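You operate a simulated robot arm through the tools that you are given. There is no shell and no other tool.

The job below is to be done with a simulated two-armed robot. You get a single attempt, and the scene is never put back.

JOB
Dry the wet panel on the blower, then mark it with the chalk.
Fine: speed switch on LOW, blower off again, chalk block back, no smudge. Set down upright: chalk block.

The check looks at the end state, three seconds after you hand in, the way a careful person would. Anything else that was tipped, shoved, dropped, spilled or broken makes it a failure.

ROBOT AND FRAMES
Two 7-joint arms with fingered hands on one trunk that stands fixed in place. Base frame: the origin is at the foot of the trunk, x ahead of it, y to its left, z up. Readings come in mm, rad, newtons and seconds.
The left shoulder is at [20, 269, 1172], the right one opposite. Each reaches about 1298 mm from its shoulder. Payload 5 kg a hand.
The TCP of each hand is the grasp point between the finger pads, 42 mm short of the fingertips. In the tool frame z runs along the fingers and y along their closing line. The gripper opens to 208 mm; its body begins 119 mm behind the TCP. The gripper is a hand of 4 fingers: y runs from the thumb to the fingers, the wrist lies at [0, 0, -317] in the tool frame, and closing takes about 1.5 s.
Orientation is told as [roll, pitch, yaw] about the base's x, y, z axes, in that order, counted from this pose: with the fingers straight down and closing along the base's y, the tool's x points along the base's -x, its y along +y and its z along -z.

CONTROLS
- The arms move only by the tool send_rows. It takes "left_rows", "right_rows" or both (then of equal length, played together; a hand with none holds still); each is a list of rows, each a list of 6 numbers: the shift along the tool's x, y, z in mm, then the turn, a rotation vector about the tool's x, y, z in rad. In form: [[dx, dy, dz, ax, ay, az], ...]. A call has 1 to 20 rows; each row shifts and turns the commanded pose from where the row before left it, along the tool's axes as they then stand. "left_jaw" and "right_jaw" are, for a hand that has rows, the gripper command, from -1 (fully open) to 1 (shut), values between in proportion, set as the call begins (left out, the last holds). Rows are played at 5 a second. More than 50 mm and 0.15 rad between two rows, or a gripper value outside its range, and nothing of the call is played. Where a pose cannot be reached the arm comes as near as it can. A force on the tool above 40 N (or 10 N above the force at the start of the call, whichever is more), or a blocked arm, ends the call early, and 0.2 s more pass. Each finger travels about 153 mm/s and halts on what it meets, pressing with about 29 N; the grip force reading is that of the motor and also rises with nothing between the fingers. The clock runs only during rows and for 0.2 s after the last one: add rows that do not move to give the fingers time. It gives the time, the measured TCP pose, the force on the tool (base axes), the opening and the grip force at its end, in the units of the frame above (readings bear some noise), with the torque about the TCP (base axes, N m) and any sound that the robot's microphone picked up.
- Cameras (640 x 400 px; columns grow to the right, rows downward): "scene" is now at [139.1, 46.4, 1447.6]; the picture's right is [0.52, -0.85, 0.00], its down [-0.49, -0.30, -0.82] and it looks along [0.70, 0.43, -0.57] (base axes); focal length 333 px, centre (320, 200). "left" rides on the left gripper at [-93, 1, -146] in its tool frame; the picture's right is [-0.02, -1.00, 0.00], its down [0.84, -0.01, -0.54] and it looks along [0.54, -0.01, 0.84] (tool axes); focal length 280 px, centre (320, 200). "right" rides on the right gripper at [94, 1, -146] in its tool frame; the picture's right is [-0.01, 1.00, 0.00], its down [-0.84, -0.01, -0.54] and it looks along [-0.54, -0.01, 0.84] (tool axes); focal length 280 px, centre (320, 200).
- capture(camera): a new picture of that camera. The clock stands still meanwhile.
- slide_trunk(by): moves the trunk up (or, below 0, down) by that many mm; the arms and the scene camera ride with it, the base frame stays. It gives what a move gives, with no picture.
- move_fingers(finger1, finger2, finger3, thumb_bend, hand): sets how far each is bent, from 0 (flat) to 1 (curled in); at 0.3 the hand is open as for a grip, at 0.7 the pads meet at the TCP. One left out holds its place. A second passes; each finger stops where it meets its share of the squeeze, and holds until it gets a number again. A gripper value or a shape takes the hand back. It gives what a move gives, with no picture; readings hold the bend of each and the force on the fingers (four entries, about 0 where the hand has none), thumb and palm.
- preshape(shape, hand): the hand has 4 fingers and takes this shape, open, in about a second: jaw (thumb against the fingers, like two jaws); tri (thumb and two fingers); tip (a fingertip pinch); poke (one finger out to press); point (the index stretched); flat (the hand flat); cup (the hand cupped); fist (a fist). The gripper value then closes the fingers along that shape, each until it touches; the sizes above hold for jaw. It gives what a move gives, with no picture.
- head_to(pan, tilt): turns the head with the scene camera to pan (to the left, within 1.396 rad either way) and tilt (down, from -0.506 to 1.204), counted from straight ahead of the robot (the tilt from the chest, where the trunk bows). It gives what a move gives.
- probe_pixels(camera, pixels): for up to 12 pixels [column, row] of the newest picture of that camera ("zoom" is the newest enlarged one), the place [x, y, z] in the base frame of the surface seen there, good to about 3 mm, but the place of the scene camera against the robot may be out by one fixed shift of up to 18 mm in any direction. The clock stands still meanwhile.
- close_up(camera, box): a new picture of the part [left, top, right, bottom] of that camera's present view, enlarged. The clock stands still meanwhile.
- job_done(): hands the job in; it is judged then, once.

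Leave the grippers open and the arms clear of the work at the hand-in unless told otherwise.

The tools are called after "Call:" as name(argument=value, ...) on one line, values as JSON. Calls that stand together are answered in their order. send_rows: Moves the arms, as the interface text tells. Its arguments: {"type":"object","properties":{"left_rows":{"type":"array","items":{"type":"array","items":{"type":"number"}}},"left_jaw":{"type":"number"},"right_rows":{"type":"array","items":{"type":"array","items":{"type":"number"}}},"right_jaw":{"type":"number"}},"required":[]} The other tools are called the same way: slide_trunk (by) moves the trunk up or down; preshape (shape, hand) gives the hand a shape; move_fingers (finger1, finger2, finger3, thumb_bend, hand) moves the fingers one by one; head_to (pan, tilt) turns the head that bears the scene camera; capture (camera) takes a picture; probe_pixels (camera, pixels) gives the place of the surface under pixels of a picture; close_up (camera, box) takes an enlarged picture of a part of a camera's view; job_done () hands the job in.

At the start:

```text
time: 0.0
left_tool_pos: [563.9, 636.2, 1153.0]
left_tcp_rot: [0.0, 0.0, 0.484]
left_contact_force: [0.5, 0.5, -0.2]
left_moment: [0.02, -0.01, -0.01]
left_finger_gap: 207.8
left_grasp_force: 0.0
left_shape: jaw
left_bend: [0.3, 0.3, 0.3, 0.3]
left_finger forces: [0.1, 0.0, 0.0, 0.1, 0.0, 0.1]
right_tool_pos: [569.7, -1.4, 1139.4]
right_tcp_rot: [-0.001, -0.001, 0.483]
right_contact_force: [0.3, -0.1, -0.8]
right_moment: [0.0, 0.01, -0.02]
right_finger_gap: 207.9
right_grasp_force: 0.1
right_shape: jaw
right_bend: [0.3, 0.3, 0.3, 0.3]
right_finger forces: [0.0, 0.0, 0.0, 0.1, 0.0, 0.1]
trunk travel left (down, up): [-550.0, 71.0]
head pan, tilt (commanded): [0.546, 0.604]
```

scene: 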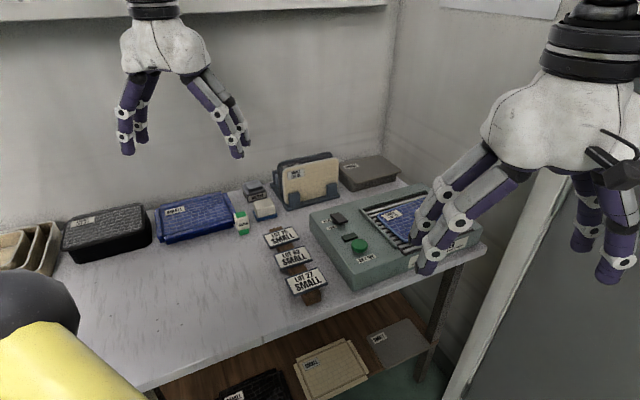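
right: 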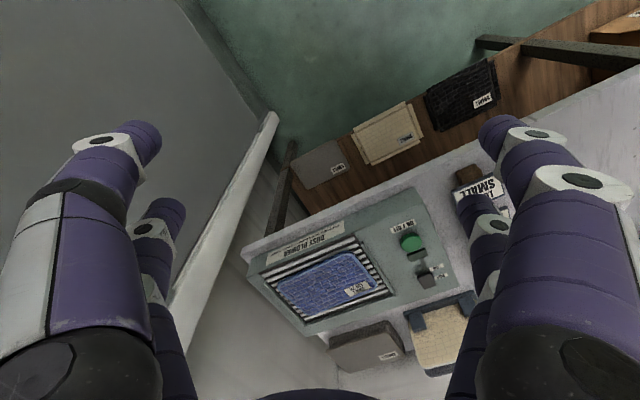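
left: 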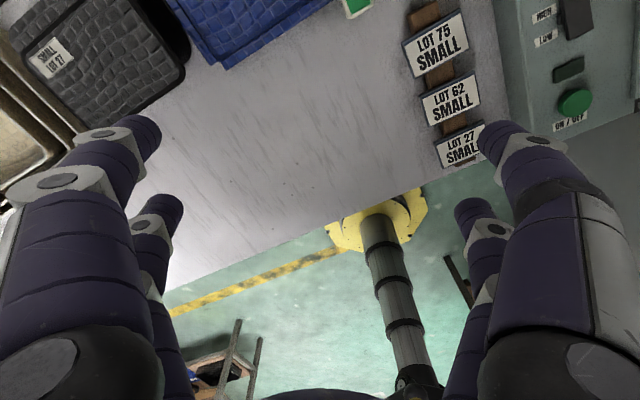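

I'll start by looking closer at the blower (around pixel 395,235) and the items on the table.

Call:
close_up(camera="scene", box=[300, 150, 500, 300])

Call:
close_up(camera="scene", box=[220, 140, 420, 265])

Call:
close_up(camera="right", box=[230, 170, 510, 390])

Call:
close_up(camera="left", box=[340, 0, 640, 190])

```text
2.67 times, centred on (400, 225) of scene
```

zoom: 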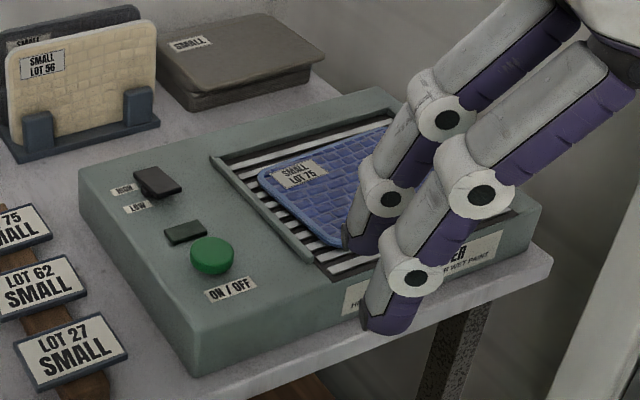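

```text
3.20 times, centred on (320, 202) of scene
```

zoom: 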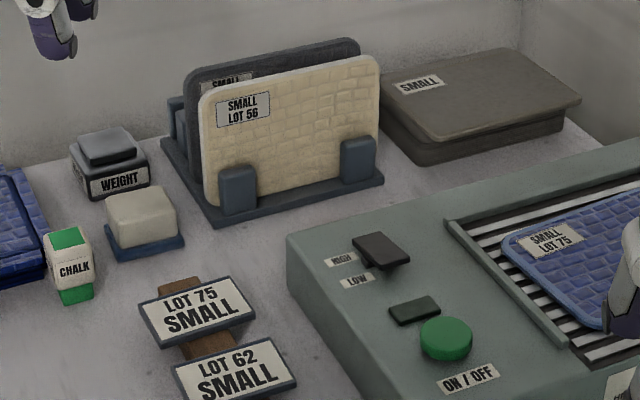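

```text
1.82 times, centred on (370, 280) of right
```

zoom: 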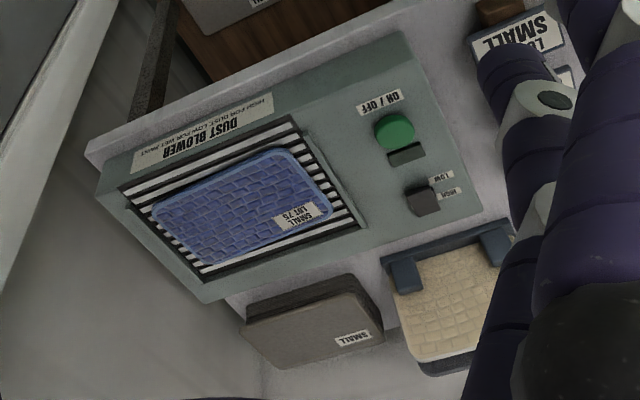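

```text
2.11 times, centred on (490, 95) of left
```

zoom: 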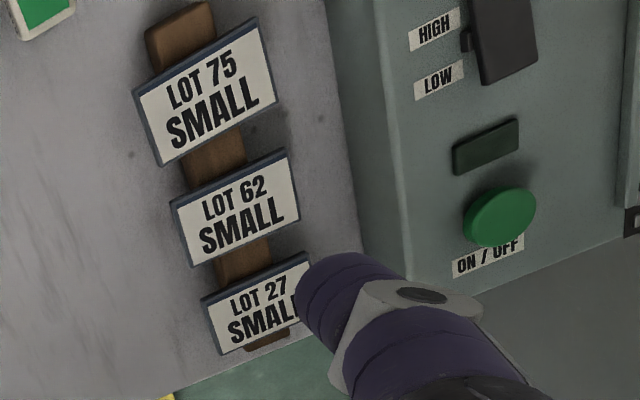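

Blue panel "SMALL LOT 75" lies on the grille of the blower; the blower sign says something like "LOW for wet paint". I'll probe the positions of the switch, button, lamp, panel, chalk and others in the scene picture.

Call:
capture(camera="scene")

Call:
probe_pixels(camera="scene", pixels=[[359, 246], [338, 218], [349, 237], [395, 214], [240, 214], [243, 226], [264, 206], [264, 217], [254, 188], [330, 250], [300, 320], [370, 280]])

```text
taken
```

scene: 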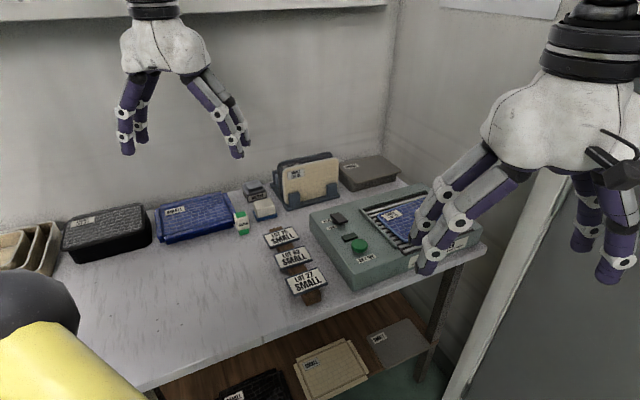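

```text
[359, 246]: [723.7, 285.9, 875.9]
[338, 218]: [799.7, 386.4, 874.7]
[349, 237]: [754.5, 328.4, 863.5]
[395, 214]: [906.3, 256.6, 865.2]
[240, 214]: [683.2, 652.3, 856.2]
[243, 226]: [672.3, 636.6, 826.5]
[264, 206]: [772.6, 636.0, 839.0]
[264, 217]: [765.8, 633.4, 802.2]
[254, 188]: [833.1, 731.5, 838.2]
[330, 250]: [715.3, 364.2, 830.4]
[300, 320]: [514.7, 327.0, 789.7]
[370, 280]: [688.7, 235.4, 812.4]
```

Next I'll compare the scene readings with hand-camera readings to know the scene camera's shift, so I take fresh pictures of the hands' cameras and probe the same features (button at left-cam (575,101), rocker at (577,20), right-cam button (411,243), rocker (427,280)).

Call:
capture(camera="left")

Call:
probe_pixels(camera="left", pixels=[[575, 101], [577, 20], [569, 69], [358, 5], [440, 50], [450, 100], [520, 100], [600, 60]])

Call:
capture(camera="right")

Call:
probe_pixels(camera="right", pixels=[[411, 243], [427, 279], [417, 257], [340, 285], [280, 284], [365, 255], [385, 290], [300, 315], [248, 258], [406, 189], [470, 262], [303, 332]])

```text
taken
```

left: 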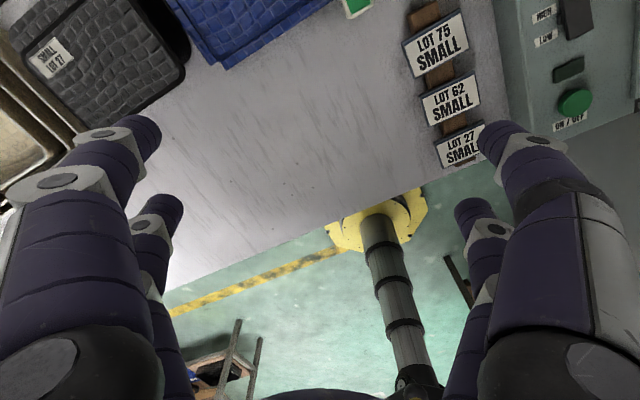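

```text
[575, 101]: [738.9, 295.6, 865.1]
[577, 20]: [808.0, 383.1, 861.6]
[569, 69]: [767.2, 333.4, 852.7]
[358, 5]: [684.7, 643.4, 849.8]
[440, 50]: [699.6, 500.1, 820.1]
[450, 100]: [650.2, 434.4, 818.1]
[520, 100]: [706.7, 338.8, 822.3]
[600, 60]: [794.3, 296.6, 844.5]
```

```text
taken
```

right: 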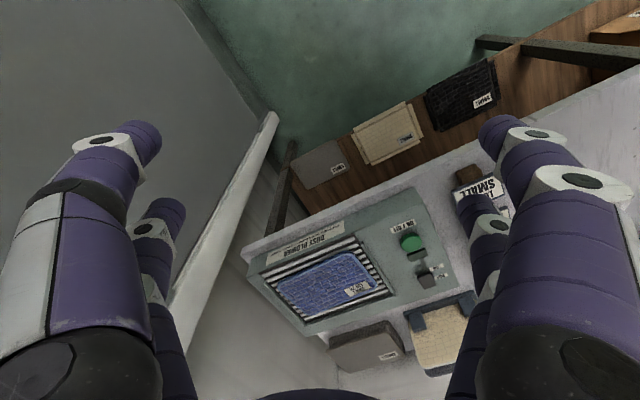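

```text
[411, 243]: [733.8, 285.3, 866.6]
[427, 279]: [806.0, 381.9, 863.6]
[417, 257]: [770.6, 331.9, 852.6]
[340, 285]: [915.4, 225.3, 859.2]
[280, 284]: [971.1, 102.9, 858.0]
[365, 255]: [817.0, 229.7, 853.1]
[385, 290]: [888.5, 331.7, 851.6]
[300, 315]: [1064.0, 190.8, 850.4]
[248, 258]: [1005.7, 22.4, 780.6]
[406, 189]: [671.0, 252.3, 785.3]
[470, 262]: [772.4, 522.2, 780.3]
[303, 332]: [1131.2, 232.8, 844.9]
```

Scene readings sit about 10 mm high and ~10 mm short in x compared with the hand cameras; table top is about z=780, blower top z≈851. Before moving the right arm aside I turn the head right to check the free space there.

Call:
head_to(pan=-0.4, tilt=0.6)

Call:
capture(camera="scene")

```text
time: 1.2
left_tool_pos: [563.0, 636.3, 1152.9]
left_tcp_rot: [0.001, 0.0, 0.484]
left_contact_force: [0.5, 1.2, -1.2]
left_moment: [-0.04, -0.02, -0.01]
left_finger_gap: 207.7
left_grasp_force: 0.0
left_shape: jaw
left_bend: [0.3, 0.3, 0.3, 0.3]
left_finger forces: [0.1, 0.0, 0.0, 0.0, 0.0, 0.0]
right_tool_pos: [571.8, -0.3, 1138.9]
right_tcp_rot: [0.0, -0.001, 0.483]
right_contact_force: [-0.3, 0.5, -0.5]
right_moment: [-0.01, 0.0, -0.04]
right_finger_gap: 208.0
right_grasp_force: 0.1
right_shape: jaw
right_bend: [0.3, 0.3, 0.3, 0.3]
right_finger forces: [0.0, 0.0, 0.1, 0.0, 0.0, 0.0]
trunk travel left (down, up): [-550.0, 71.0]
head pan, tilt (commanded): [-0.4, 0.6]
```

```text
taken
```

scene: 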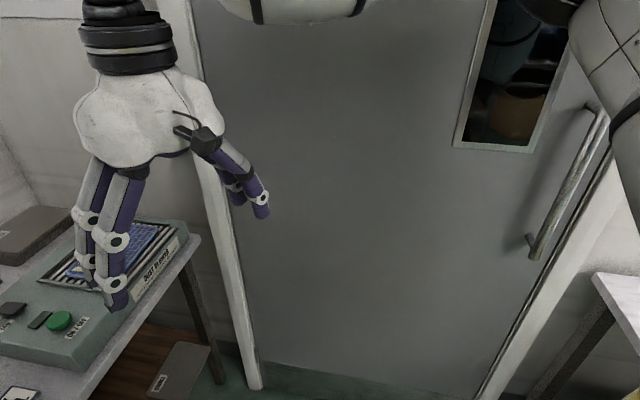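

A wall with a door stands to the right. I probe its place to know the clearance.

Call:
probe_pixels(camera="scene", pixels=[[320, 200], [400, 300], [560, 180], [500, 100], [630, 320], [240, 380], [300, 20], [130, 120]])

```text
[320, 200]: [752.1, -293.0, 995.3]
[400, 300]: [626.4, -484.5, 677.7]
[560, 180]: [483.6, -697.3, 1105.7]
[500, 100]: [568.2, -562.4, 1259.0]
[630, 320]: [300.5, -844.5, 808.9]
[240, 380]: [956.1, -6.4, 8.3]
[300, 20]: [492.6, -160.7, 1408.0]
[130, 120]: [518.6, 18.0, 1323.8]
```

The wall plane is ~310 mm to the right of the right hand. I move the right hand back and to the right (about -170, -200 mm in base), which stays clear of the wall, to free the view of the blower.

Call:
send_rows(right_rows=[[40.5, -16.3, 0, 0, 0, 0], [40.5, -16.3, 0, 0, 0, 0], [40.5, -16.3, 0, 0, 0, 0], [40.5, -16.3, 0, 0, 0, 0], [40.5, -16.3, 0, 0, 0, 0], [40.5, -16.3, 0, 0, 0, 0]])

Call:
head_to(pan=0.35, tilt=0.6)

Call:
capture(camera="scene")

```text
time: 2.6
left_tool_pos: [563.4, 635.6, 1153.7]
left_tcp_rot: [-0.001, -0.003, 0.484]
left_contact_force: [0.2, -0.6, 0.5]
left_moment: [0.14, -0.02, -0.01]
left_finger_gap: 208.0
left_grasp_force: 0.0
left_shape: jaw
left_bend: [0.3, 0.3, 0.3, 0.3]
left_finger forces: [0.0, 0.0, 0.0, 0.0, 0.0, 0.0]
right_tool_pos: [399.0, -200.3, 1138.6]
right_tcp_rot: [0.002, 0.001, 0.482]
right_contact_force: [0.1, -0.6, 0.2]
right_moment: [0.09, 0.0, 0.02]
right_finger_gap: 208.1
right_grasp_force: 0.0
right_shape: jaw
right_bend: [0.3, 0.3, 0.3, 0.3]
right_finger forces: [0.0, 0.0, 0.0, 0.1, 0.0, 0.1]
trunk travel left (down, up): [-550.0, 71.0]
head pan, tilt (commanded): [-0.4, 0.6]
```

```text
time: 3.7
left_tool_pos: [562.4, 635.7, 1153.9]
left_tcp_rot: [0.001, -0.002, 0.483]
left_contact_force: [0.1, -0.4, 0.5]
left_moment: [0.0, 0.0, 0.0]
left_finger_gap: 207.8
left_grasp_force: 0.0
left_shape: jaw
left_bend: [0.3, 0.3, 0.3, 0.3]
left_finger forces: [0.0, 0.0, 0.1, 0.1, 0.0, 0.1]
right_tool_pos: [400.2, -199.1, 1139.6]
right_tcp_rot: [0.0, -0.001, 0.482]
right_contact_force: [0.1, -0.4, 0.5]
right_moment: [0.03, -0.01, -0.01]
right_finger_gap: 208.2
right_grasp_force: 0.0
right_shape: jaw
right_bend: [0.3, 0.3, 0.3, 0.3]
right_finger forces: [0.0, 0.0, 0.0, 0.0, 0.0, 0.0]
trunk travel left (down, up): [-550.0, 71.0]
head pan, tilt (commanded): [0.351, 0.6]
```

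```text
taken
```

scene: 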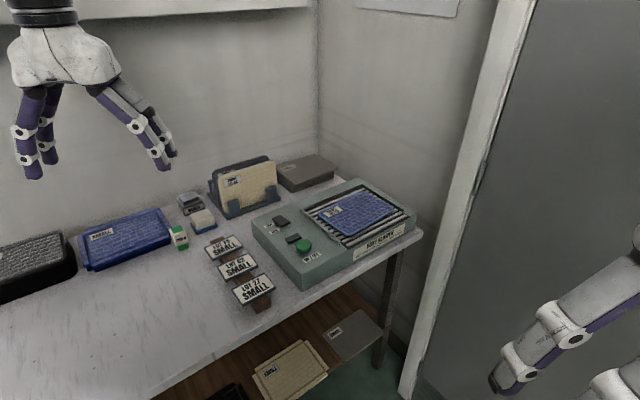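

The blower is fully in view now. Zooming on it and on the switch.

Call:
close_up(camera="scene", box=[240, 170, 430, 290])

Call:
close_up(camera="scene", box=[255, 200, 335, 270])

Call:
close_up(camera="scene", box=[150, 180, 290, 270])

Call:
close_up(camera="scene", box=[345, 215, 435, 265])

```text
3.33 times, centred on (335, 230) of scene
```

zoom: 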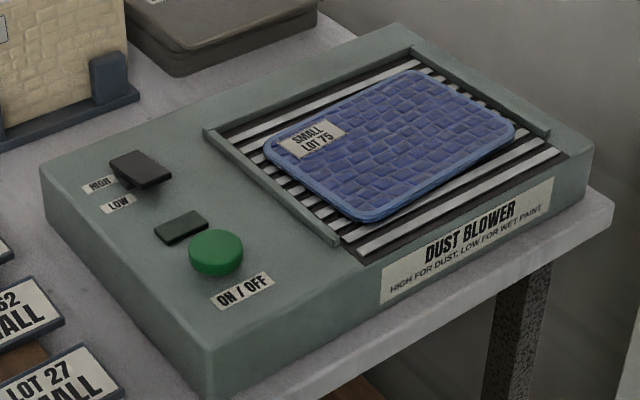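

```text
5.71 times, centred on (295, 235) of scene
```

zoom: 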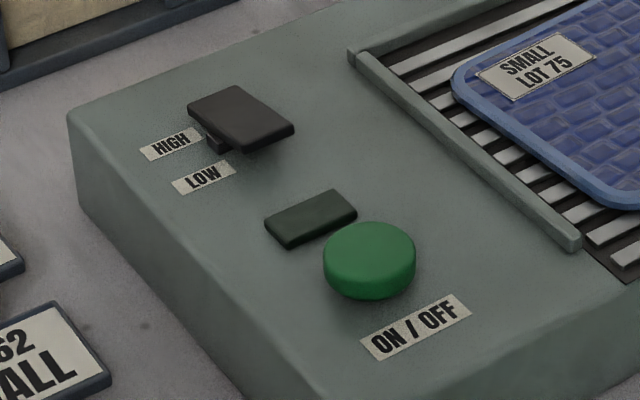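

```text
4.44 times, centred on (220, 225) of scene
```

zoom: 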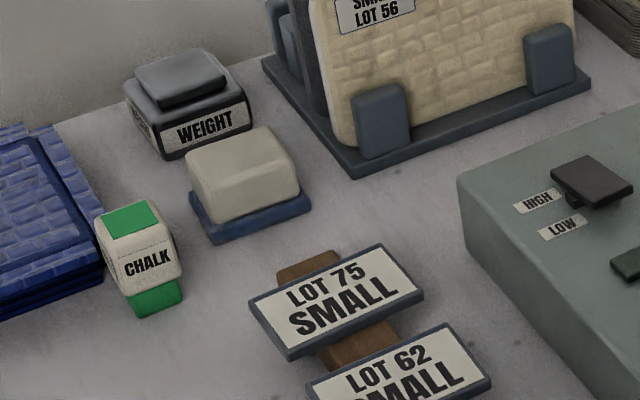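

```text
7.11 times, centred on (390, 240) of scene
```

zoom: 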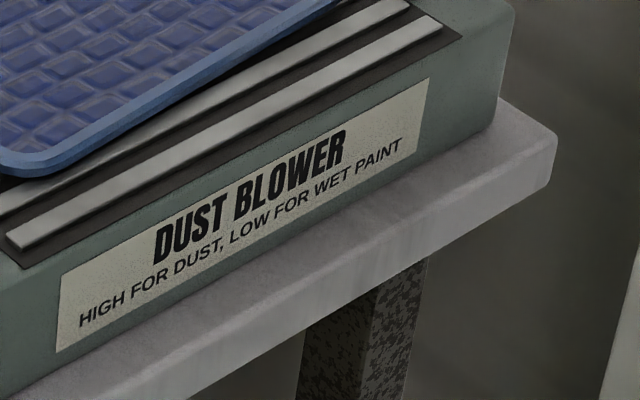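

The switch knob is a raised plate near HIGH; I'd like a closer view from the left-hand camera. First I probe heights of obstacles (rack top, weight, chalk, eraser-like block) in the scene view.

Call:
capture(camera="scene")

Call:
probe_pixels(camera="scene", pixels=[[247, 160], [272, 165], [222, 178], [190, 197], [201, 217], [178, 230], [180, 242], [305, 163], [283, 221], [304, 246], [225, 246], [254, 290]])

```text
taken
```

scene: 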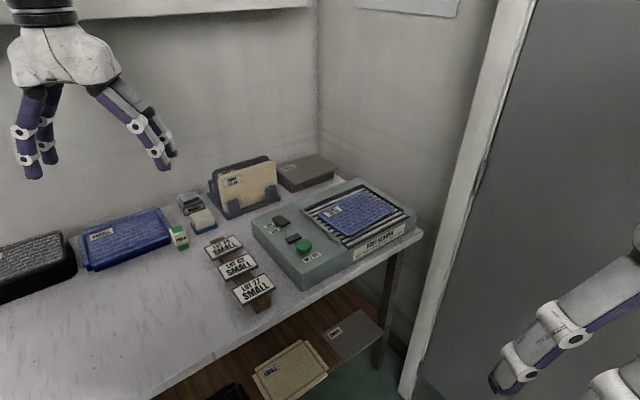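

```text
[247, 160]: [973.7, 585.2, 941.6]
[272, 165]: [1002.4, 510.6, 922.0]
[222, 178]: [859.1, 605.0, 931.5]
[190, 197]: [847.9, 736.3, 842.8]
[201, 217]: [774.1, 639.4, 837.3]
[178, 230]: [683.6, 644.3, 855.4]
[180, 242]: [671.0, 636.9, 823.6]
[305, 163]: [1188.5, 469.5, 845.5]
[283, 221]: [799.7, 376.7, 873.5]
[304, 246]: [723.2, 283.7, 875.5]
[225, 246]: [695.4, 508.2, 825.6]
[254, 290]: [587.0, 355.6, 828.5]
```

Rack top is at about z=930. I move the left hand to about (880, 425, 1040), well above everything, so its camera looks at the switch.

Call:
send_rows(left_rows=[[-20.3, -37.1, 12.7, 0, 0, 0], [-20.3, -37.1, 12.7, 0, 0, 0], [-20.3, -37.1, 12.7, 0, 0, 0], [-20.3, -37.1, 12.7, 0, 0, 0], [-20.3, -37.1, 12.7, 0, 0, 0], [-20.3, -37.1, 12.7, 0, 0, 0], [-20.3, -37.1, 12.7, 0, 0, 0], [-20.3, -37.1, 12.7, 0, 0, 0], [-20.3, -37.1, 12.7, 0, 0, 0]])

Call:
capture(camera="left")

```text
time: 5.7
left_tool_pos: [873.6, 431.6, 1036.4]
left_tcp_rot: [0.0, -0.001, 0.487]
left_contact_force: [2.3, 1.4, 1.7]
left_moment: [-0.23, 0.17, -0.03]
left_finger_gap: 208.2
left_grasp_force: 0.1
left_shape: jaw
left_bend: [0.3, 0.3, 0.3, 0.3]
left_finger forces: [0.1, 0.0, 0.0, 0.1, 0.0, 0.0]
left hand out of reach, approached as far as the arm can: row 9
right_tool_pos: [402.6, -197.1, 1137.1]
right_tcp_rot: [0.001, 0.001, 0.484]
right_contact_force: [1.7, 0.2, -0.4]
right_moment: [-0.19, 0.24, 0.01]
right_finger_gap: 207.8
right_grasp_force: 0.0
right_shape: jaw
right_bend: [0.3, 0.3, 0.3, 0.3]
right_finger forces: [0.0, 0.0, 0.0, 0.1, 0.1, 0.1]
trunk travel left (down, up): [-550.0, 71.0]
head pan, tilt (commanded): [0.351, 0.6]
```

```text
taken
```

left: 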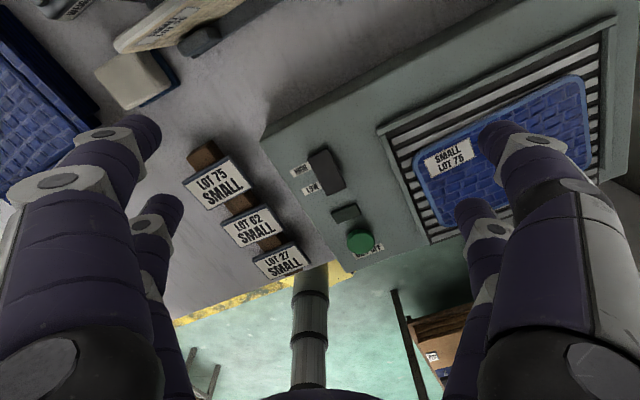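

The arm's reach with fingers straight down ends near here. Now I zoom into the switch area at left-cam (325,170) and the button.

Call:
close_up(camera="left", box=[260, 120, 420, 270])

Call:
close_up(camera="left", box=[380, 50, 620, 240])

Call:
probe_pixels(camera="left", pixels=[[361, 243], [327, 172], [318, 153], [338, 187], [308, 170], [348, 213], [310, 187], [368, 253], [435, 155], [560, 90], [450, 205], [300, 170]])

```text
2.67 times, centred on (340, 195) of left
```

zoom: 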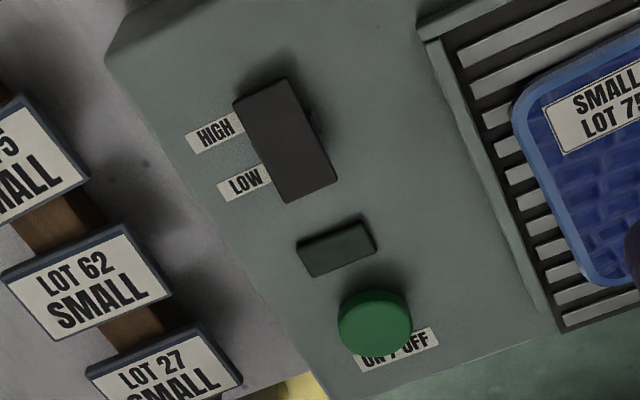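

```text
2.11 times, centred on (500, 145) of left
```

zoom: 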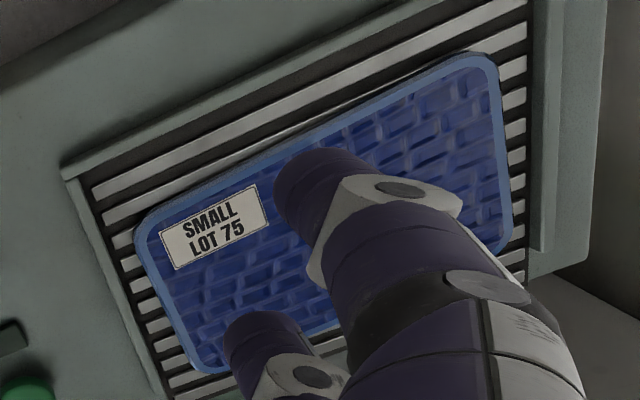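

```text
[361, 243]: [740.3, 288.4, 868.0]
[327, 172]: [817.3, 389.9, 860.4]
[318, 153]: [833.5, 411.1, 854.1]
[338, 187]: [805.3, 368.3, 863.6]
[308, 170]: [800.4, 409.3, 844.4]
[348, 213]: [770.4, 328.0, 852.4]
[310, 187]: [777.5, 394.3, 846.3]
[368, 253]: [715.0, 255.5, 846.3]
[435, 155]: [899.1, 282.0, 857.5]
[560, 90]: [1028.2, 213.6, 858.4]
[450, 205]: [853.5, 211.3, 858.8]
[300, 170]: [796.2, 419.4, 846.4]
```

The rocker's near end (LOW side, ~(803,366)) reads z≈864 and its far end (HIGH side, ~(833,411)) z≈854, so it is tipped to HIGH now; lamp is dark so the blower is off. I'll back up a little and give the left hand the poke shape, then look at where the fingertip is.

Call:
send_rows(left_rows=[[49, 7.7, 0, 0, 0, 0], [49, 7.7, 0, 0, 0, 0]])

Call:
preshape(hand="left", shape="poke")

Call:
capture(camera="left")

Call:
capture(camera="scene")

```text
time: 6.3
left_tool_pos: [778.1, 398.0, 1040.1]
left_tcp_rot: [0.0, -0.001, 0.485]
left_contact_force: [-0.9, -1.5, 0.6]
left_moment: [0.08, -0.11, 0.0]
left_finger_gap: 208.0
left_grasp_force: 0.0
left_shape: jaw
left_bend: [0.3, 0.3, 0.3, 0.3]
left_finger forces: [0.1, 0.0, 0.1, 0.0, 0.0, 0.0]
right_tool_pos: [399.6, -199.3, 1139.1]
right_tcp_rot: [0.0, -0.001, 0.483]
right_contact_force: [-0.6, 0.1, 1.0]
right_moment: [0.02, -0.08, -0.01]
right_finger_gap: 208.2
right_grasp_force: 0.0
right_shape: jaw
right_bend: [0.3, 0.3, 0.3, 0.3]
right_finger forces: [0.1, 0.0, 0.0, 0.0, 0.0, 0.1]
trunk travel left (down, up): [-550.0, 71.0]
head pan, tilt (commanded): [0.351, 0.6]
```

```text
time: 7.2
left_tool_pos: [779.9, 398.6, 1036.6]
left_tcp_rot: [0.001, 0.0, 0.483]
left_contact_force: [1.2, -0.3, -1.1]
left_moment: [0.03, 0.02, -0.03]
left_finger_gap: 0.0
left_grasp_force: 0.1
left_shape: poke
left_bend: [1.0, 1.0, 1.0, 0.33]
left_finger forces: [0.0, 0.0, 0.0, 0.0, 0.0, 0.0]
right_tool_pos: [400.6, -198.6, 1138.4]
right_tcp_rot: [-0.001, 0.001, 0.484]
right_contact_force: [0.7, -0.4, 0.0]
right_moment: [-0.04, 0.01, 0.02]
right_finger_gap: 208.1
right_grasp_force: 0.0
right_shape: jaw
right_bend: [0.3, 0.3, 0.3, 0.3]
right_finger forces: [0.1, 0.0, 0.0, 0.0, 0.1, 0.0]
trunk travel left (down, up): [-550.0, 71.0]
head pan, tilt (commanded): [0.351, 0.6]
```

```text
taken
```

left: 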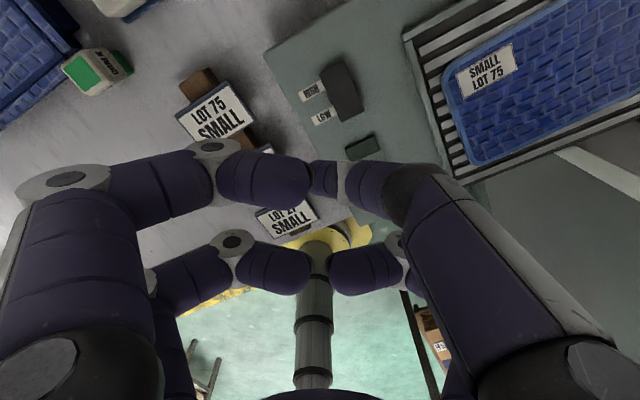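

```text
taken
```

scene: 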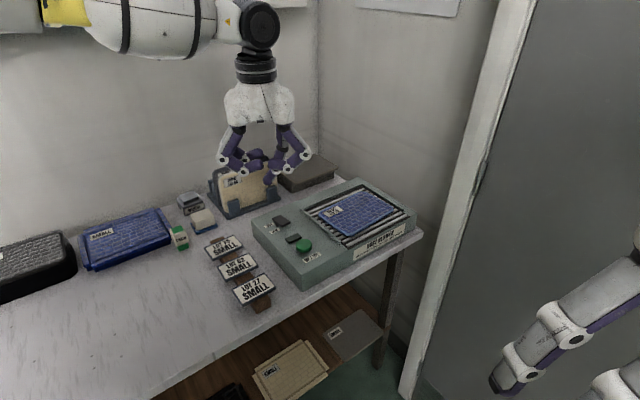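

The poke shape seems possibly still in motion (bends 1,1,1,0.33). I let a little time pass and look again.

Call:
send_rows(left_rows=[[0, 0, 0, 0, 0, 0], [0, 0, 0, 0, 0, 0], [0, 0, 0, 0, 0, 0]])

Call:
capture(camera="left")

Call:
close_up(camera="scene", box=[200, 60, 340, 200])

```text
time: 8.0
left_tool_pos: [780.3, 398.5, 1038.1]
left_tcp_rot: [0.0, 0.0, 0.483]
left_contact_force: [0.1, -0.8, -0.7]
left_moment: [0.0, 0.02, -0.03]
left_finger_gap: 0.0
left_grasp_force: 0.1
left_shape: poke
left_bend: [1.0, 1.0, 1.0, 0.33]
left_finger forces: [0.1, 0.1, 0.0, 0.0, 0.1, 0.1]
right_tool_pos: [400.6, -198.3, 1139.3]
right_tcp_rot: [0.001, -0.002, 0.485]
right_contact_force: [0.4, -0.5, -0.7]
right_moment: [-0.02, 0.03, -0.05]
right_finger_gap: 208.1
right_grasp_force: 0.0
right_shape: jaw
right_bend: [0.3, 0.3, 0.3, 0.3]
right_finger forces: [0.0, 0.1, 0.1, 0.0, 0.0, 0.1]
trunk travel left (down, up): [-550.0, 71.0]
head pan, tilt (commanded): [0.351, 0.6]
```

```text
taken
```

left: 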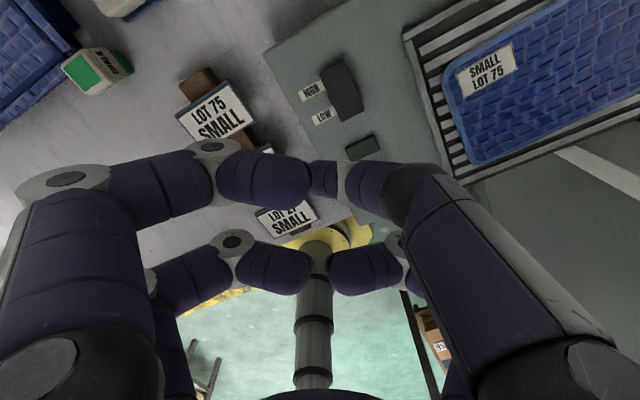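

```text
2.86 times, centred on (270, 130) of scene
```

zoom: 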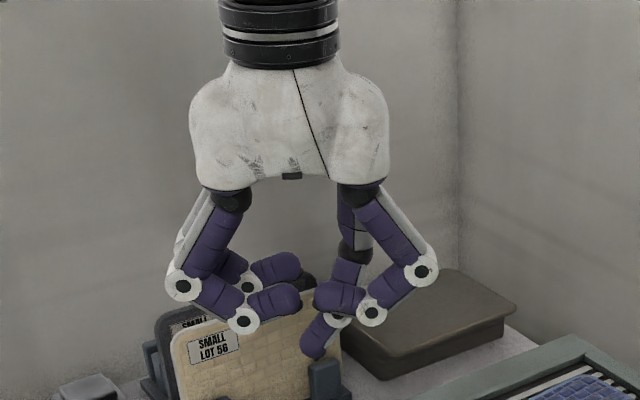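

In poke, one digit's tip sticks out only slightly below the curled ones. I'd try the "point" shape to compare how far the finger stands out.

Call:
preshape(hand="left", shape="point")

Call:
capture(camera="left")

Call:
close_up(camera="scene", box=[200, 60, 340, 200])

```text
time: 8.9
left_tool_pos: [779.4, 399.2, 1037.8]
left_tcp_rot: [-0.001, -0.002, 0.482]
left_contact_force: [0.5, -0.5, 0.2]
left_moment: [-0.06, 0.03, 0.0]
left_finger_gap: 201.8
left_grasp_force: 0.0
left_shape: point
left_bend: [0.7, 1.0, 1.0, 0.32]
left_finger forces: [0.0, 0.0, 0.1, 0.0, 0.0, 0.0]
right_tool_pos: [400.8, -199.8, 1139.5]
right_tcp_rot: [0.0, 0.0, 0.483]
right_contact_force: [0.1, 0.3, 0.3]
right_moment: [0.01, -0.01, 0.02]
right_finger_gap: 207.8
right_grasp_force: 0.0
right_shape: jaw
right_bend: [0.3, 0.3, 0.3, 0.3]
right_finger forces: [0.0, 0.1, 0.0, 0.0, 0.0, 0.0]
trunk travel left (down, up): [-550.0, 71.0]
head pan, tilt (commanded): [0.351, 0.6]
```

```text
taken
```

left: 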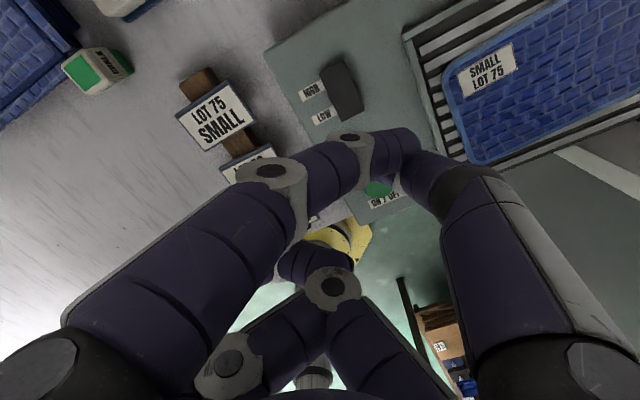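

```text
2.86 times, centred on (270, 130) of scene
```

zoom: 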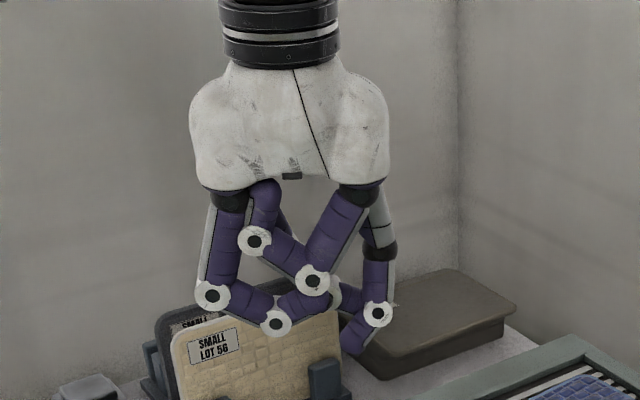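

The fingers may still be settling; I wait a bit and look again.

Call:
send_rows(left_rows=[[0, 0, 0, 0, 0, 0], [0, 0, 0, 0, 0, 0], [0, 0, 0, 0, 0, 0], [0, 0, 0, 0, 0, 0], [0, 0, 0, 0, 0, 0]])

Call:
capture(camera="left")

Call:
close_up(camera="scene", box=[200, 60, 340, 200])

```text
time: 10.1
left_tool_pos: [778.0, 397.6, 1037.5]
left_tcp_rot: [-0.002, 0.0, 0.484]
left_contact_force: [1.2, -0.7, -0.4]
left_moment: [-0.03, -0.01, -0.02]
left_finger_gap: 201.6
left_grasp_force: 0.1
left_shape: point
left_bend: [0.7, 1.0, 1.0, 0.32]
left_finger forces: [0.0, 0.0, 0.0, 0.0, 0.0, 0.1]
right_tool_pos: [400.9, -197.8, 1138.3]
right_tcp_rot: [0.0, 0.0, 0.483]
right_contact_force: [0.2, -0.2, 0.1]
right_moment: [-0.02, -0.02, 0.03]
right_finger_gap: 208.0
right_grasp_force: 0.1
right_shape: jaw
right_bend: [0.3, 0.3, 0.3, 0.3]
right_finger forces: [0.0, 0.1, 0.0, 0.0, 0.0, 0.1]
trunk travel left (down, up): [-550.0, 71.0]
head pan, tilt (commanded): [0.351, 0.6]
```

```text
taken
```

left: 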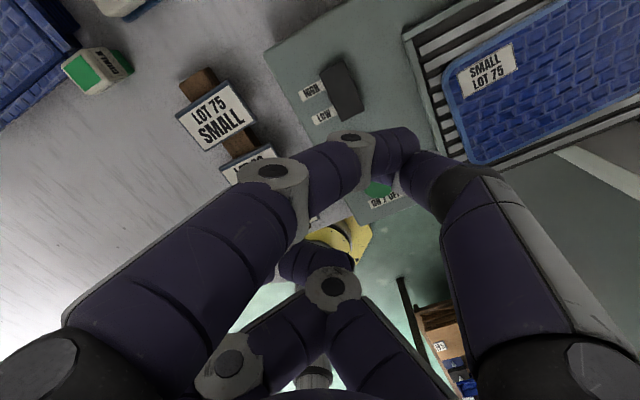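

```text
2.86 times, centred on (270, 130) of scene
```

zoom: 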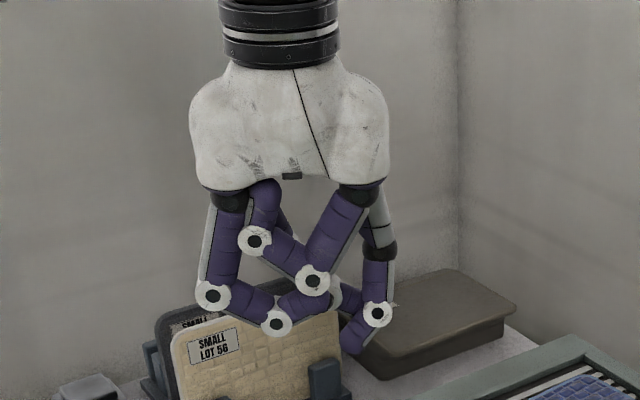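

"Point" isn't a clean straight finger. I try the "tip" shape next.

Call:
preshape(hand="left", shape="tip")

Call:
capture(camera="left")

Call:
close_up(camera="scene", box=[200, 60, 340, 200])

```text
time: 11.0
left_tool_pos: [778.5, 398.3, 1037.8]
left_tcp_rot: [0.001, 0.0, 0.483]
left_contact_force: [-0.1, -0.3, -0.6]
left_moment: [0.0, -0.01, 0.01]
left_finger_gap: 207.9
left_grasp_force: 0.0
left_shape: tip
left_bend: [0.3, 0.3, 0.3, 0.3]
left_finger forces: [0.0, 0.0, 0.0, 0.0, 0.0, 0.1]
right_tool_pos: [400.9, -198.7, 1140.0]
right_tcp_rot: [-0.001, 0.0, 0.483]
right_contact_force: [-0.3, 0.0, 0.1]
right_moment: [0.01, -0.01, -0.03]
right_finger_gap: 208.0
right_grasp_force: 0.1
right_shape: jaw
right_bend: [0.3, 0.3, 0.3, 0.3]
right_finger forces: [0.0, 0.0, 0.0, 0.0, 0.1, 0.0]
trunk travel left (down, up): [-550.0, 71.0]
head pan, tilt (commanded): [0.351, 0.6]
```

```text
taken
```

left: 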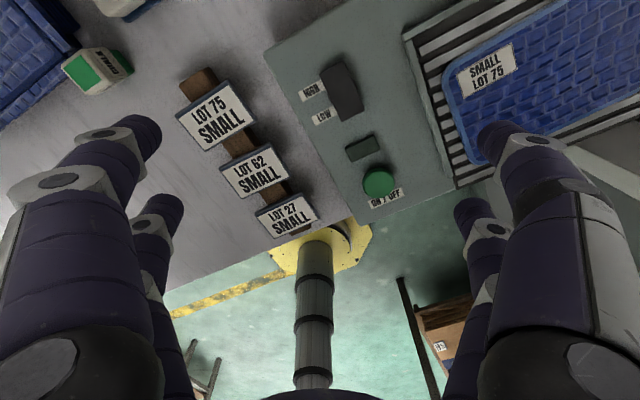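

```text
2.86 times, centred on (270, 130) of scene
```

zoom: 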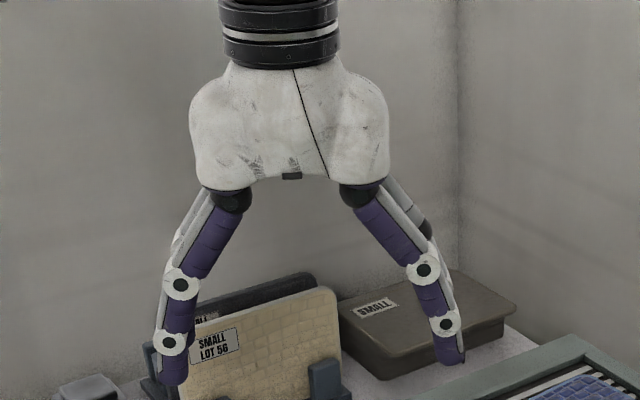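

Open "tip" looks like the jaw. I close it in the air to see what a closed "tip" looks like.

Call:
send_rows(left_rows=[[0, 0, 0, 0, 0, 0], [0, 0, 0, 0, 0, 0], [0, 0, 0, 0, 0, 0], [0, 0, 0, 0, 0, 0], [0, 0, 0, 0, 0, 0], [0, 0, 0, 0, 0, 0], [0, 0, 0, 0, 0, 0], [0, 0, 0, 0, 0, 0]], left_jaw=1)

Call:
capture(camera="left")

Call:
close_up(camera="scene", box=[200, 60, 340, 200])

```text
time: 12.8
left_tool_pos: [779.5, 398.1, 1038.3]
left_tcp_rot: [-0.001, 0.0, 0.485]
left_contact_force: [0.3, 0.0, -0.8]
left_moment: [-0.01, 0.03, -0.01]
left_finger_gap: 0.1
left_grasp_force: 28.8
left_shape: tip
left_bend: [0.7, 0.7, 0.7, 0.7]
left_finger forces: [0.0, 0.0, 0.0, 0.0, 0.1, 0.1]
right_tool_pos: [401.2, -199.5, 1139.9]
right_tcp_rot: [0.0, 0.0, 0.484]
right_contact_force: [0.4, 0.7, 0.5]
right_moment: [0.04, -0.02, -0.01]
right_finger_gap: 207.9
right_grasp_force: 0.0
right_shape: jaw
right_bend: [0.3, 0.3, 0.3, 0.3]
right_finger forces: [0.1, 0.0, 0.1, 0.0, 0.1, 0.1]
trunk travel left (down, up): [-550.0, 71.0]
head pan, tilt (commanded): [0.351, 0.6]
```

```text
taken
```

left: 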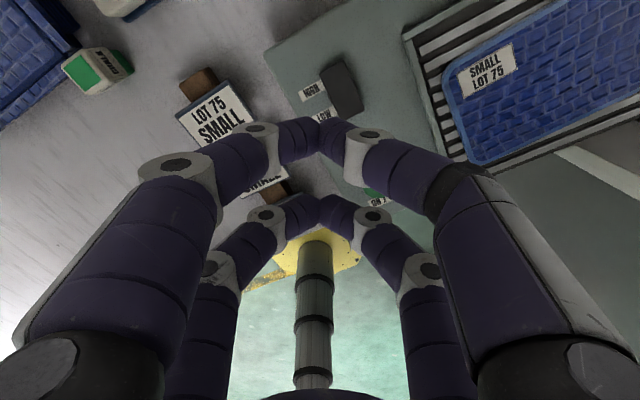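

```text
2.86 times, centred on (270, 130) of scene
```

zoom: 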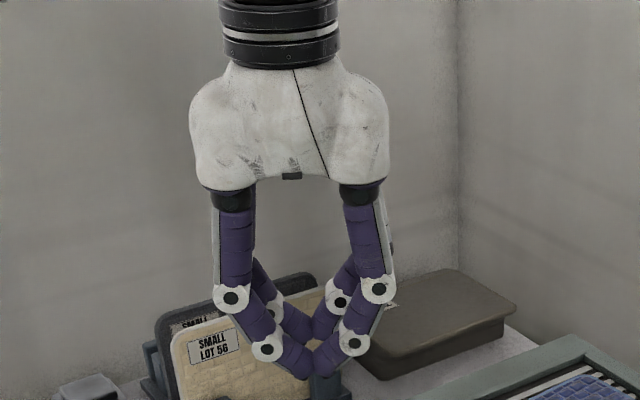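

Closed, the hand has two pairs of tips separated fore-aft. A single pressing digit is better: I'll curl finger2, finger3 and thumb fully and keep finger1 at 0.7, then see which digit remains.

Call:
move_fingers(hand="left", finger1=0.7, finger2=1.0, finger3=1.0, thumb_bend=1.0)

Call:
capture(camera="left")

Call:
close_up(camera="scene", box=[200, 60, 340, 200])

```text
time: 13.8
left_tool_pos: [779.3, 397.6, 1039.0]
left_tcp_rot: [0.001, 0.0, 0.483]
left_contact_force: [0.7, 0.1, -0.4]
left_moment: [-0.02, -0.01, 0.01]
left_finger_gap: 43.5
left_grasp_force: 0.1
left_shape: fingers
left_bend: [0.58, 0.71, 0.71, 0.96]
left_finger forces: [0.0, 0.0, 0.1, 0.1, 0.0, 0.0]
right_tool_pos: [400.6, -199.2, 1139.2]
right_tcp_rot: [0.0, -0.001, 0.483]
right_contact_force: [-0.6, 0.0, -0.3]
right_moment: [0.0, 0.01, 0.01]
right_finger_gap: 207.8
right_grasp_force: 0.0
right_shape: jaw
right_bend: [0.3, 0.3, 0.3, 0.3]
right_finger forces: [0.1, 0.1, 0.0, 0.0, 0.1, 0.0]
trunk travel left (down, up): [-550.0, 71.0]
head pan, tilt (commanded): [0.351, 0.6]
```

```text
taken
```

left: 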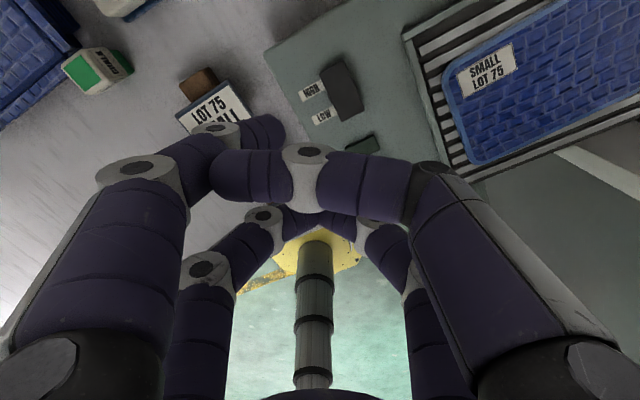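

```text
2.86 times, centred on (270, 130) of scene
```

zoom: 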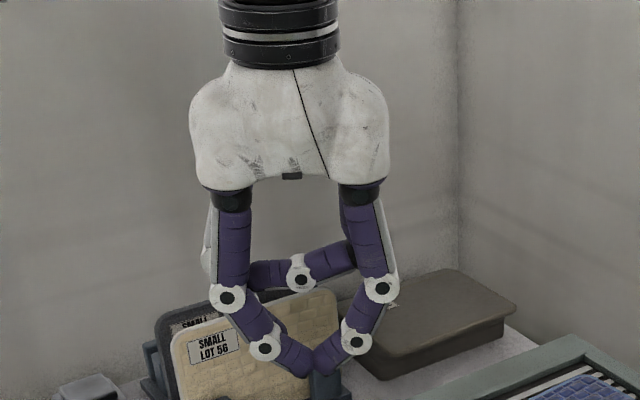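

Now I know: thumb=front-right, finger1=front-left, fingers 2/3=rear pair. Simplest robust poker: all closed in jaw shape, with the hand yawed to the bench (0.968) and tilted ~0.5 rad fingers-forward so the rear pair is lowest. I reopen to jaw, close, then turn in place at z≈1038.

Call:
preshape(hand="left", shape="jaw")

Call:
send_rows(left_rows=[[0, 0, -15, 0, 0, -0.121], [0, 0, -15, 0, 0, -0.121], [0, 0, 0, 0, 0, -0.121], [0, 0, 0, 0, 0, -0.121], [0, 0, 0, 0, -0.125, 0], [0, 0, 0, 0, -0.125, 0], [0, 0, 0, 0, -0.125, 0], [0, 0, 0, 0, -0.125, 0], [0, 0, 0, 0, 0, 0], [0, 0, 0, 0, 0, 0]], left_jaw=1)

Call:
capture(camera="left")

Call:
capture(camera="scene")

```text
time: 14.7
left_tool_pos: [779.4, 397.4, 1037.9]
left_tcp_rot: [0.0, 0.0, 0.483]
left_contact_force: [0.7, 0.5, 0.4]
left_moment: [-0.02, -0.02, 0.02]
left_finger_gap: 207.8
left_grasp_force: 0.0
left_shape: jaw
left_bend: [0.3, 0.3, 0.3, 0.3]
left_finger forces: [0.0, 0.0, 0.1, 0.1, 0.0, 0.1]
right_tool_pos: [400.8, -198.2, 1140.8]
right_tcp_rot: [0.0, -0.001, 0.484]
right_contact_force: [-0.3, 0.4, 0.4]
right_moment: [-0.01, 0.0, 0.01]
right_finger_gap: 207.8
right_grasp_force: 0.1
right_shape: jaw
right_bend: [0.3, 0.3, 0.3, 0.3]
right_finger forces: [0.1, 0.0, 0.1, 0.0, 0.0, 0.0]
trunk travel left (down, up): [-550.0, 71.0]
head pan, tilt (commanded): [0.351, 0.6]
```

```text
time: 16.9
left_tool_pos: [776.2, 398.3, 1067.9]
left_tcp_rot: [0.0, -0.5, 0.969]
left_contact_force: [-0.1, -0.2, -0.4]
left_moment: [0.01, 0.0, -0.01]
left_finger_gap: 0.0
left_grasp_force: 29.3
left_shape: jaw
left_bend: [0.7, 0.7, 0.7, 0.7]
left_finger forces: [0.0, 0.0, 0.1, 0.1, 0.1, 0.1]
right_tool_pos: [401.0, -199.5, 1137.4]
right_tcp_rot: [-0.001, -0.001, 0.483]
right_contact_force: [0.0, -0.2, -0.1]
right_moment: [-0.01, 0.01, -0.03]
right_finger_gap: 208.1
right_grasp_force: 0.0
right_shape: jaw
right_bend: [0.3, 0.3, 0.3, 0.3]
right_finger forces: [0.0, 0.1, 0.1, 0.0, 0.0, 0.0]
trunk travel left (down, up): [-550.0, 71.0]
head pan, tilt (commanded): [0.351, 0.6]
```

```text
taken
```

left: 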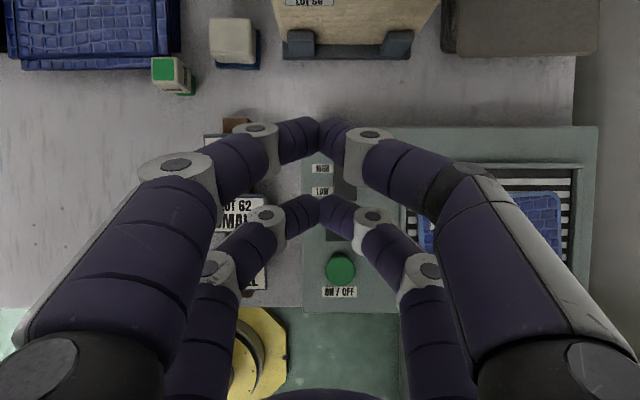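

```text
taken
```

scene: 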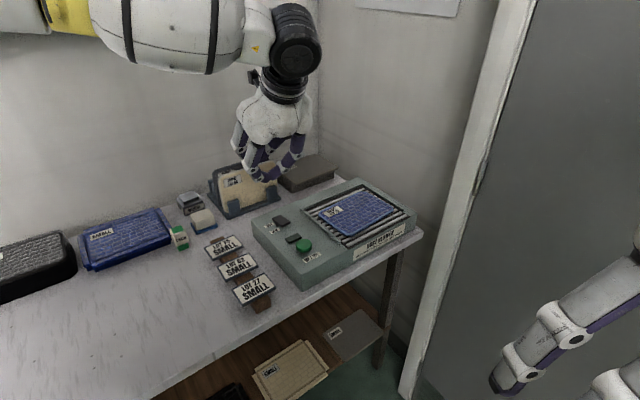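

The view is now straight down and aligned with the bench. I probe the visible finger tip surfaces (front pair (322,130), rear pair (322,205)) and the button (341,269), rocker end, etc.

Call:
probe_pixels(camera="left", pixels=[[310, 130], [334, 130], [320, 150], [310, 205], [334, 207], [321, 222], [341, 269], [345, 185], [305, 160], [300, 300], [590, 140], [340, 235]])

Call:
close_up(camera="left", box=[260, 100, 420, 310])

```text
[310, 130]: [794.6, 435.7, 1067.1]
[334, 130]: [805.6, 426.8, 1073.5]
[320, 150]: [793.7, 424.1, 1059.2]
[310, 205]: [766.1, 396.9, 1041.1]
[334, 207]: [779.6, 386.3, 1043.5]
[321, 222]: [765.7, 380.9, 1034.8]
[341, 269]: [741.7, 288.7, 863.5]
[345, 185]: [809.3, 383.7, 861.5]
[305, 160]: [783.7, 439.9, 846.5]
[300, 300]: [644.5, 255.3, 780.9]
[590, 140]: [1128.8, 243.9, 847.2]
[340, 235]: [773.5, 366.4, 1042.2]
```

```text
1.90 times, centred on (340, 205) of left
```

zoom: 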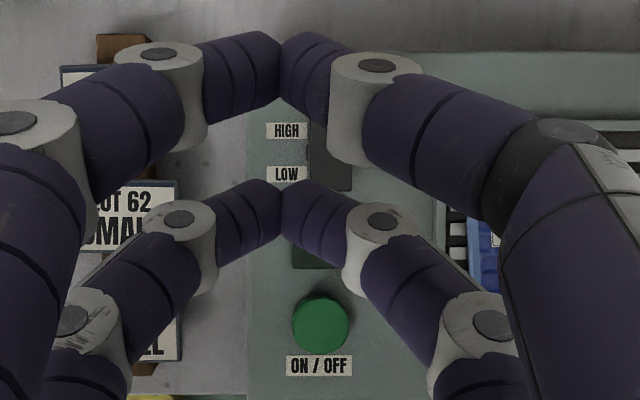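

Finger pairs sit at about tool x=±28 and the rear pair's lowest point is ~52 mm under the TCP, ~11 mm nearer. Rocker runs along the bench depth axis: near end d≈757, far end d≈813, l≈-453. I move above its near (LOW) end, staying ~50 mm above it.

Call:
send_rows(left_rows=[[10.15, -9.8, 22.95, 0, 0, 0], [10.15, -9.8, 22.95, 0, 0, 0], [10.15, -9.8, 22.95, 0, 0, 0], [10.15, -9.8, 22.95, 0, 0, 0]])

Call:
capture(camera="left")

Call:
close_up(camera="scene", box=[230, 160, 350, 280])

```text
time: 17.9
left_tool_pos: [810.2, 383.6, 970.6]
left_tcp_rot: [0.0, -0.499, 0.969]
left_contact_force: [0.9, -0.8, 0.5]
left_moment: [-0.04, 0.06, 0.0]
left_finger_gap: 0.0
left_grasp_force: 28.8
left_shape: jaw
left_bend: [0.7, 0.7, 0.7, 0.7]
left_finger forces: [0.1, 0.1, 0.0, 0.0, 0.0, 0.0]
right_tool_pos: [399.8, -198.2, 1140.0]
right_tcp_rot: [0.002, 0.001, 0.483]
right_contact_force: [-0.2, 0.7, 0.5]
right_moment: [0.01, 0.09, 0.0]
right_finger_gap: 208.1
right_grasp_force: 0.0
right_shape: jaw
right_bend: [0.3, 0.3, 0.3, 0.3]
right_finger forces: [0.0, 0.0, 0.0, 0.0, 0.1, 0.0]
trunk travel left (down, up): [-550.0, 71.0]
head pan, tilt (commanded): [0.351, 0.6]
```

```text
taken
```

left: 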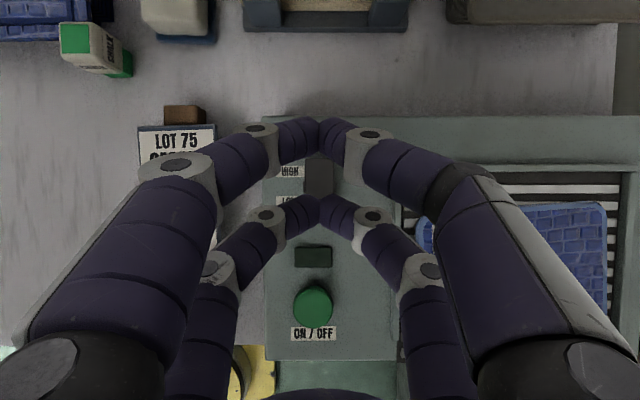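

```text
3.33 times, centred on (290, 220) of scene
```

zoom: 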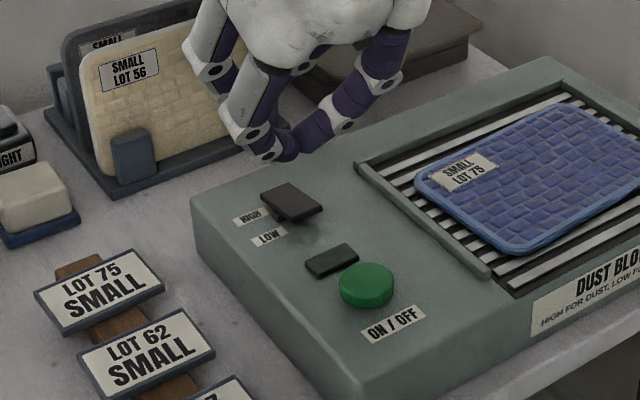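

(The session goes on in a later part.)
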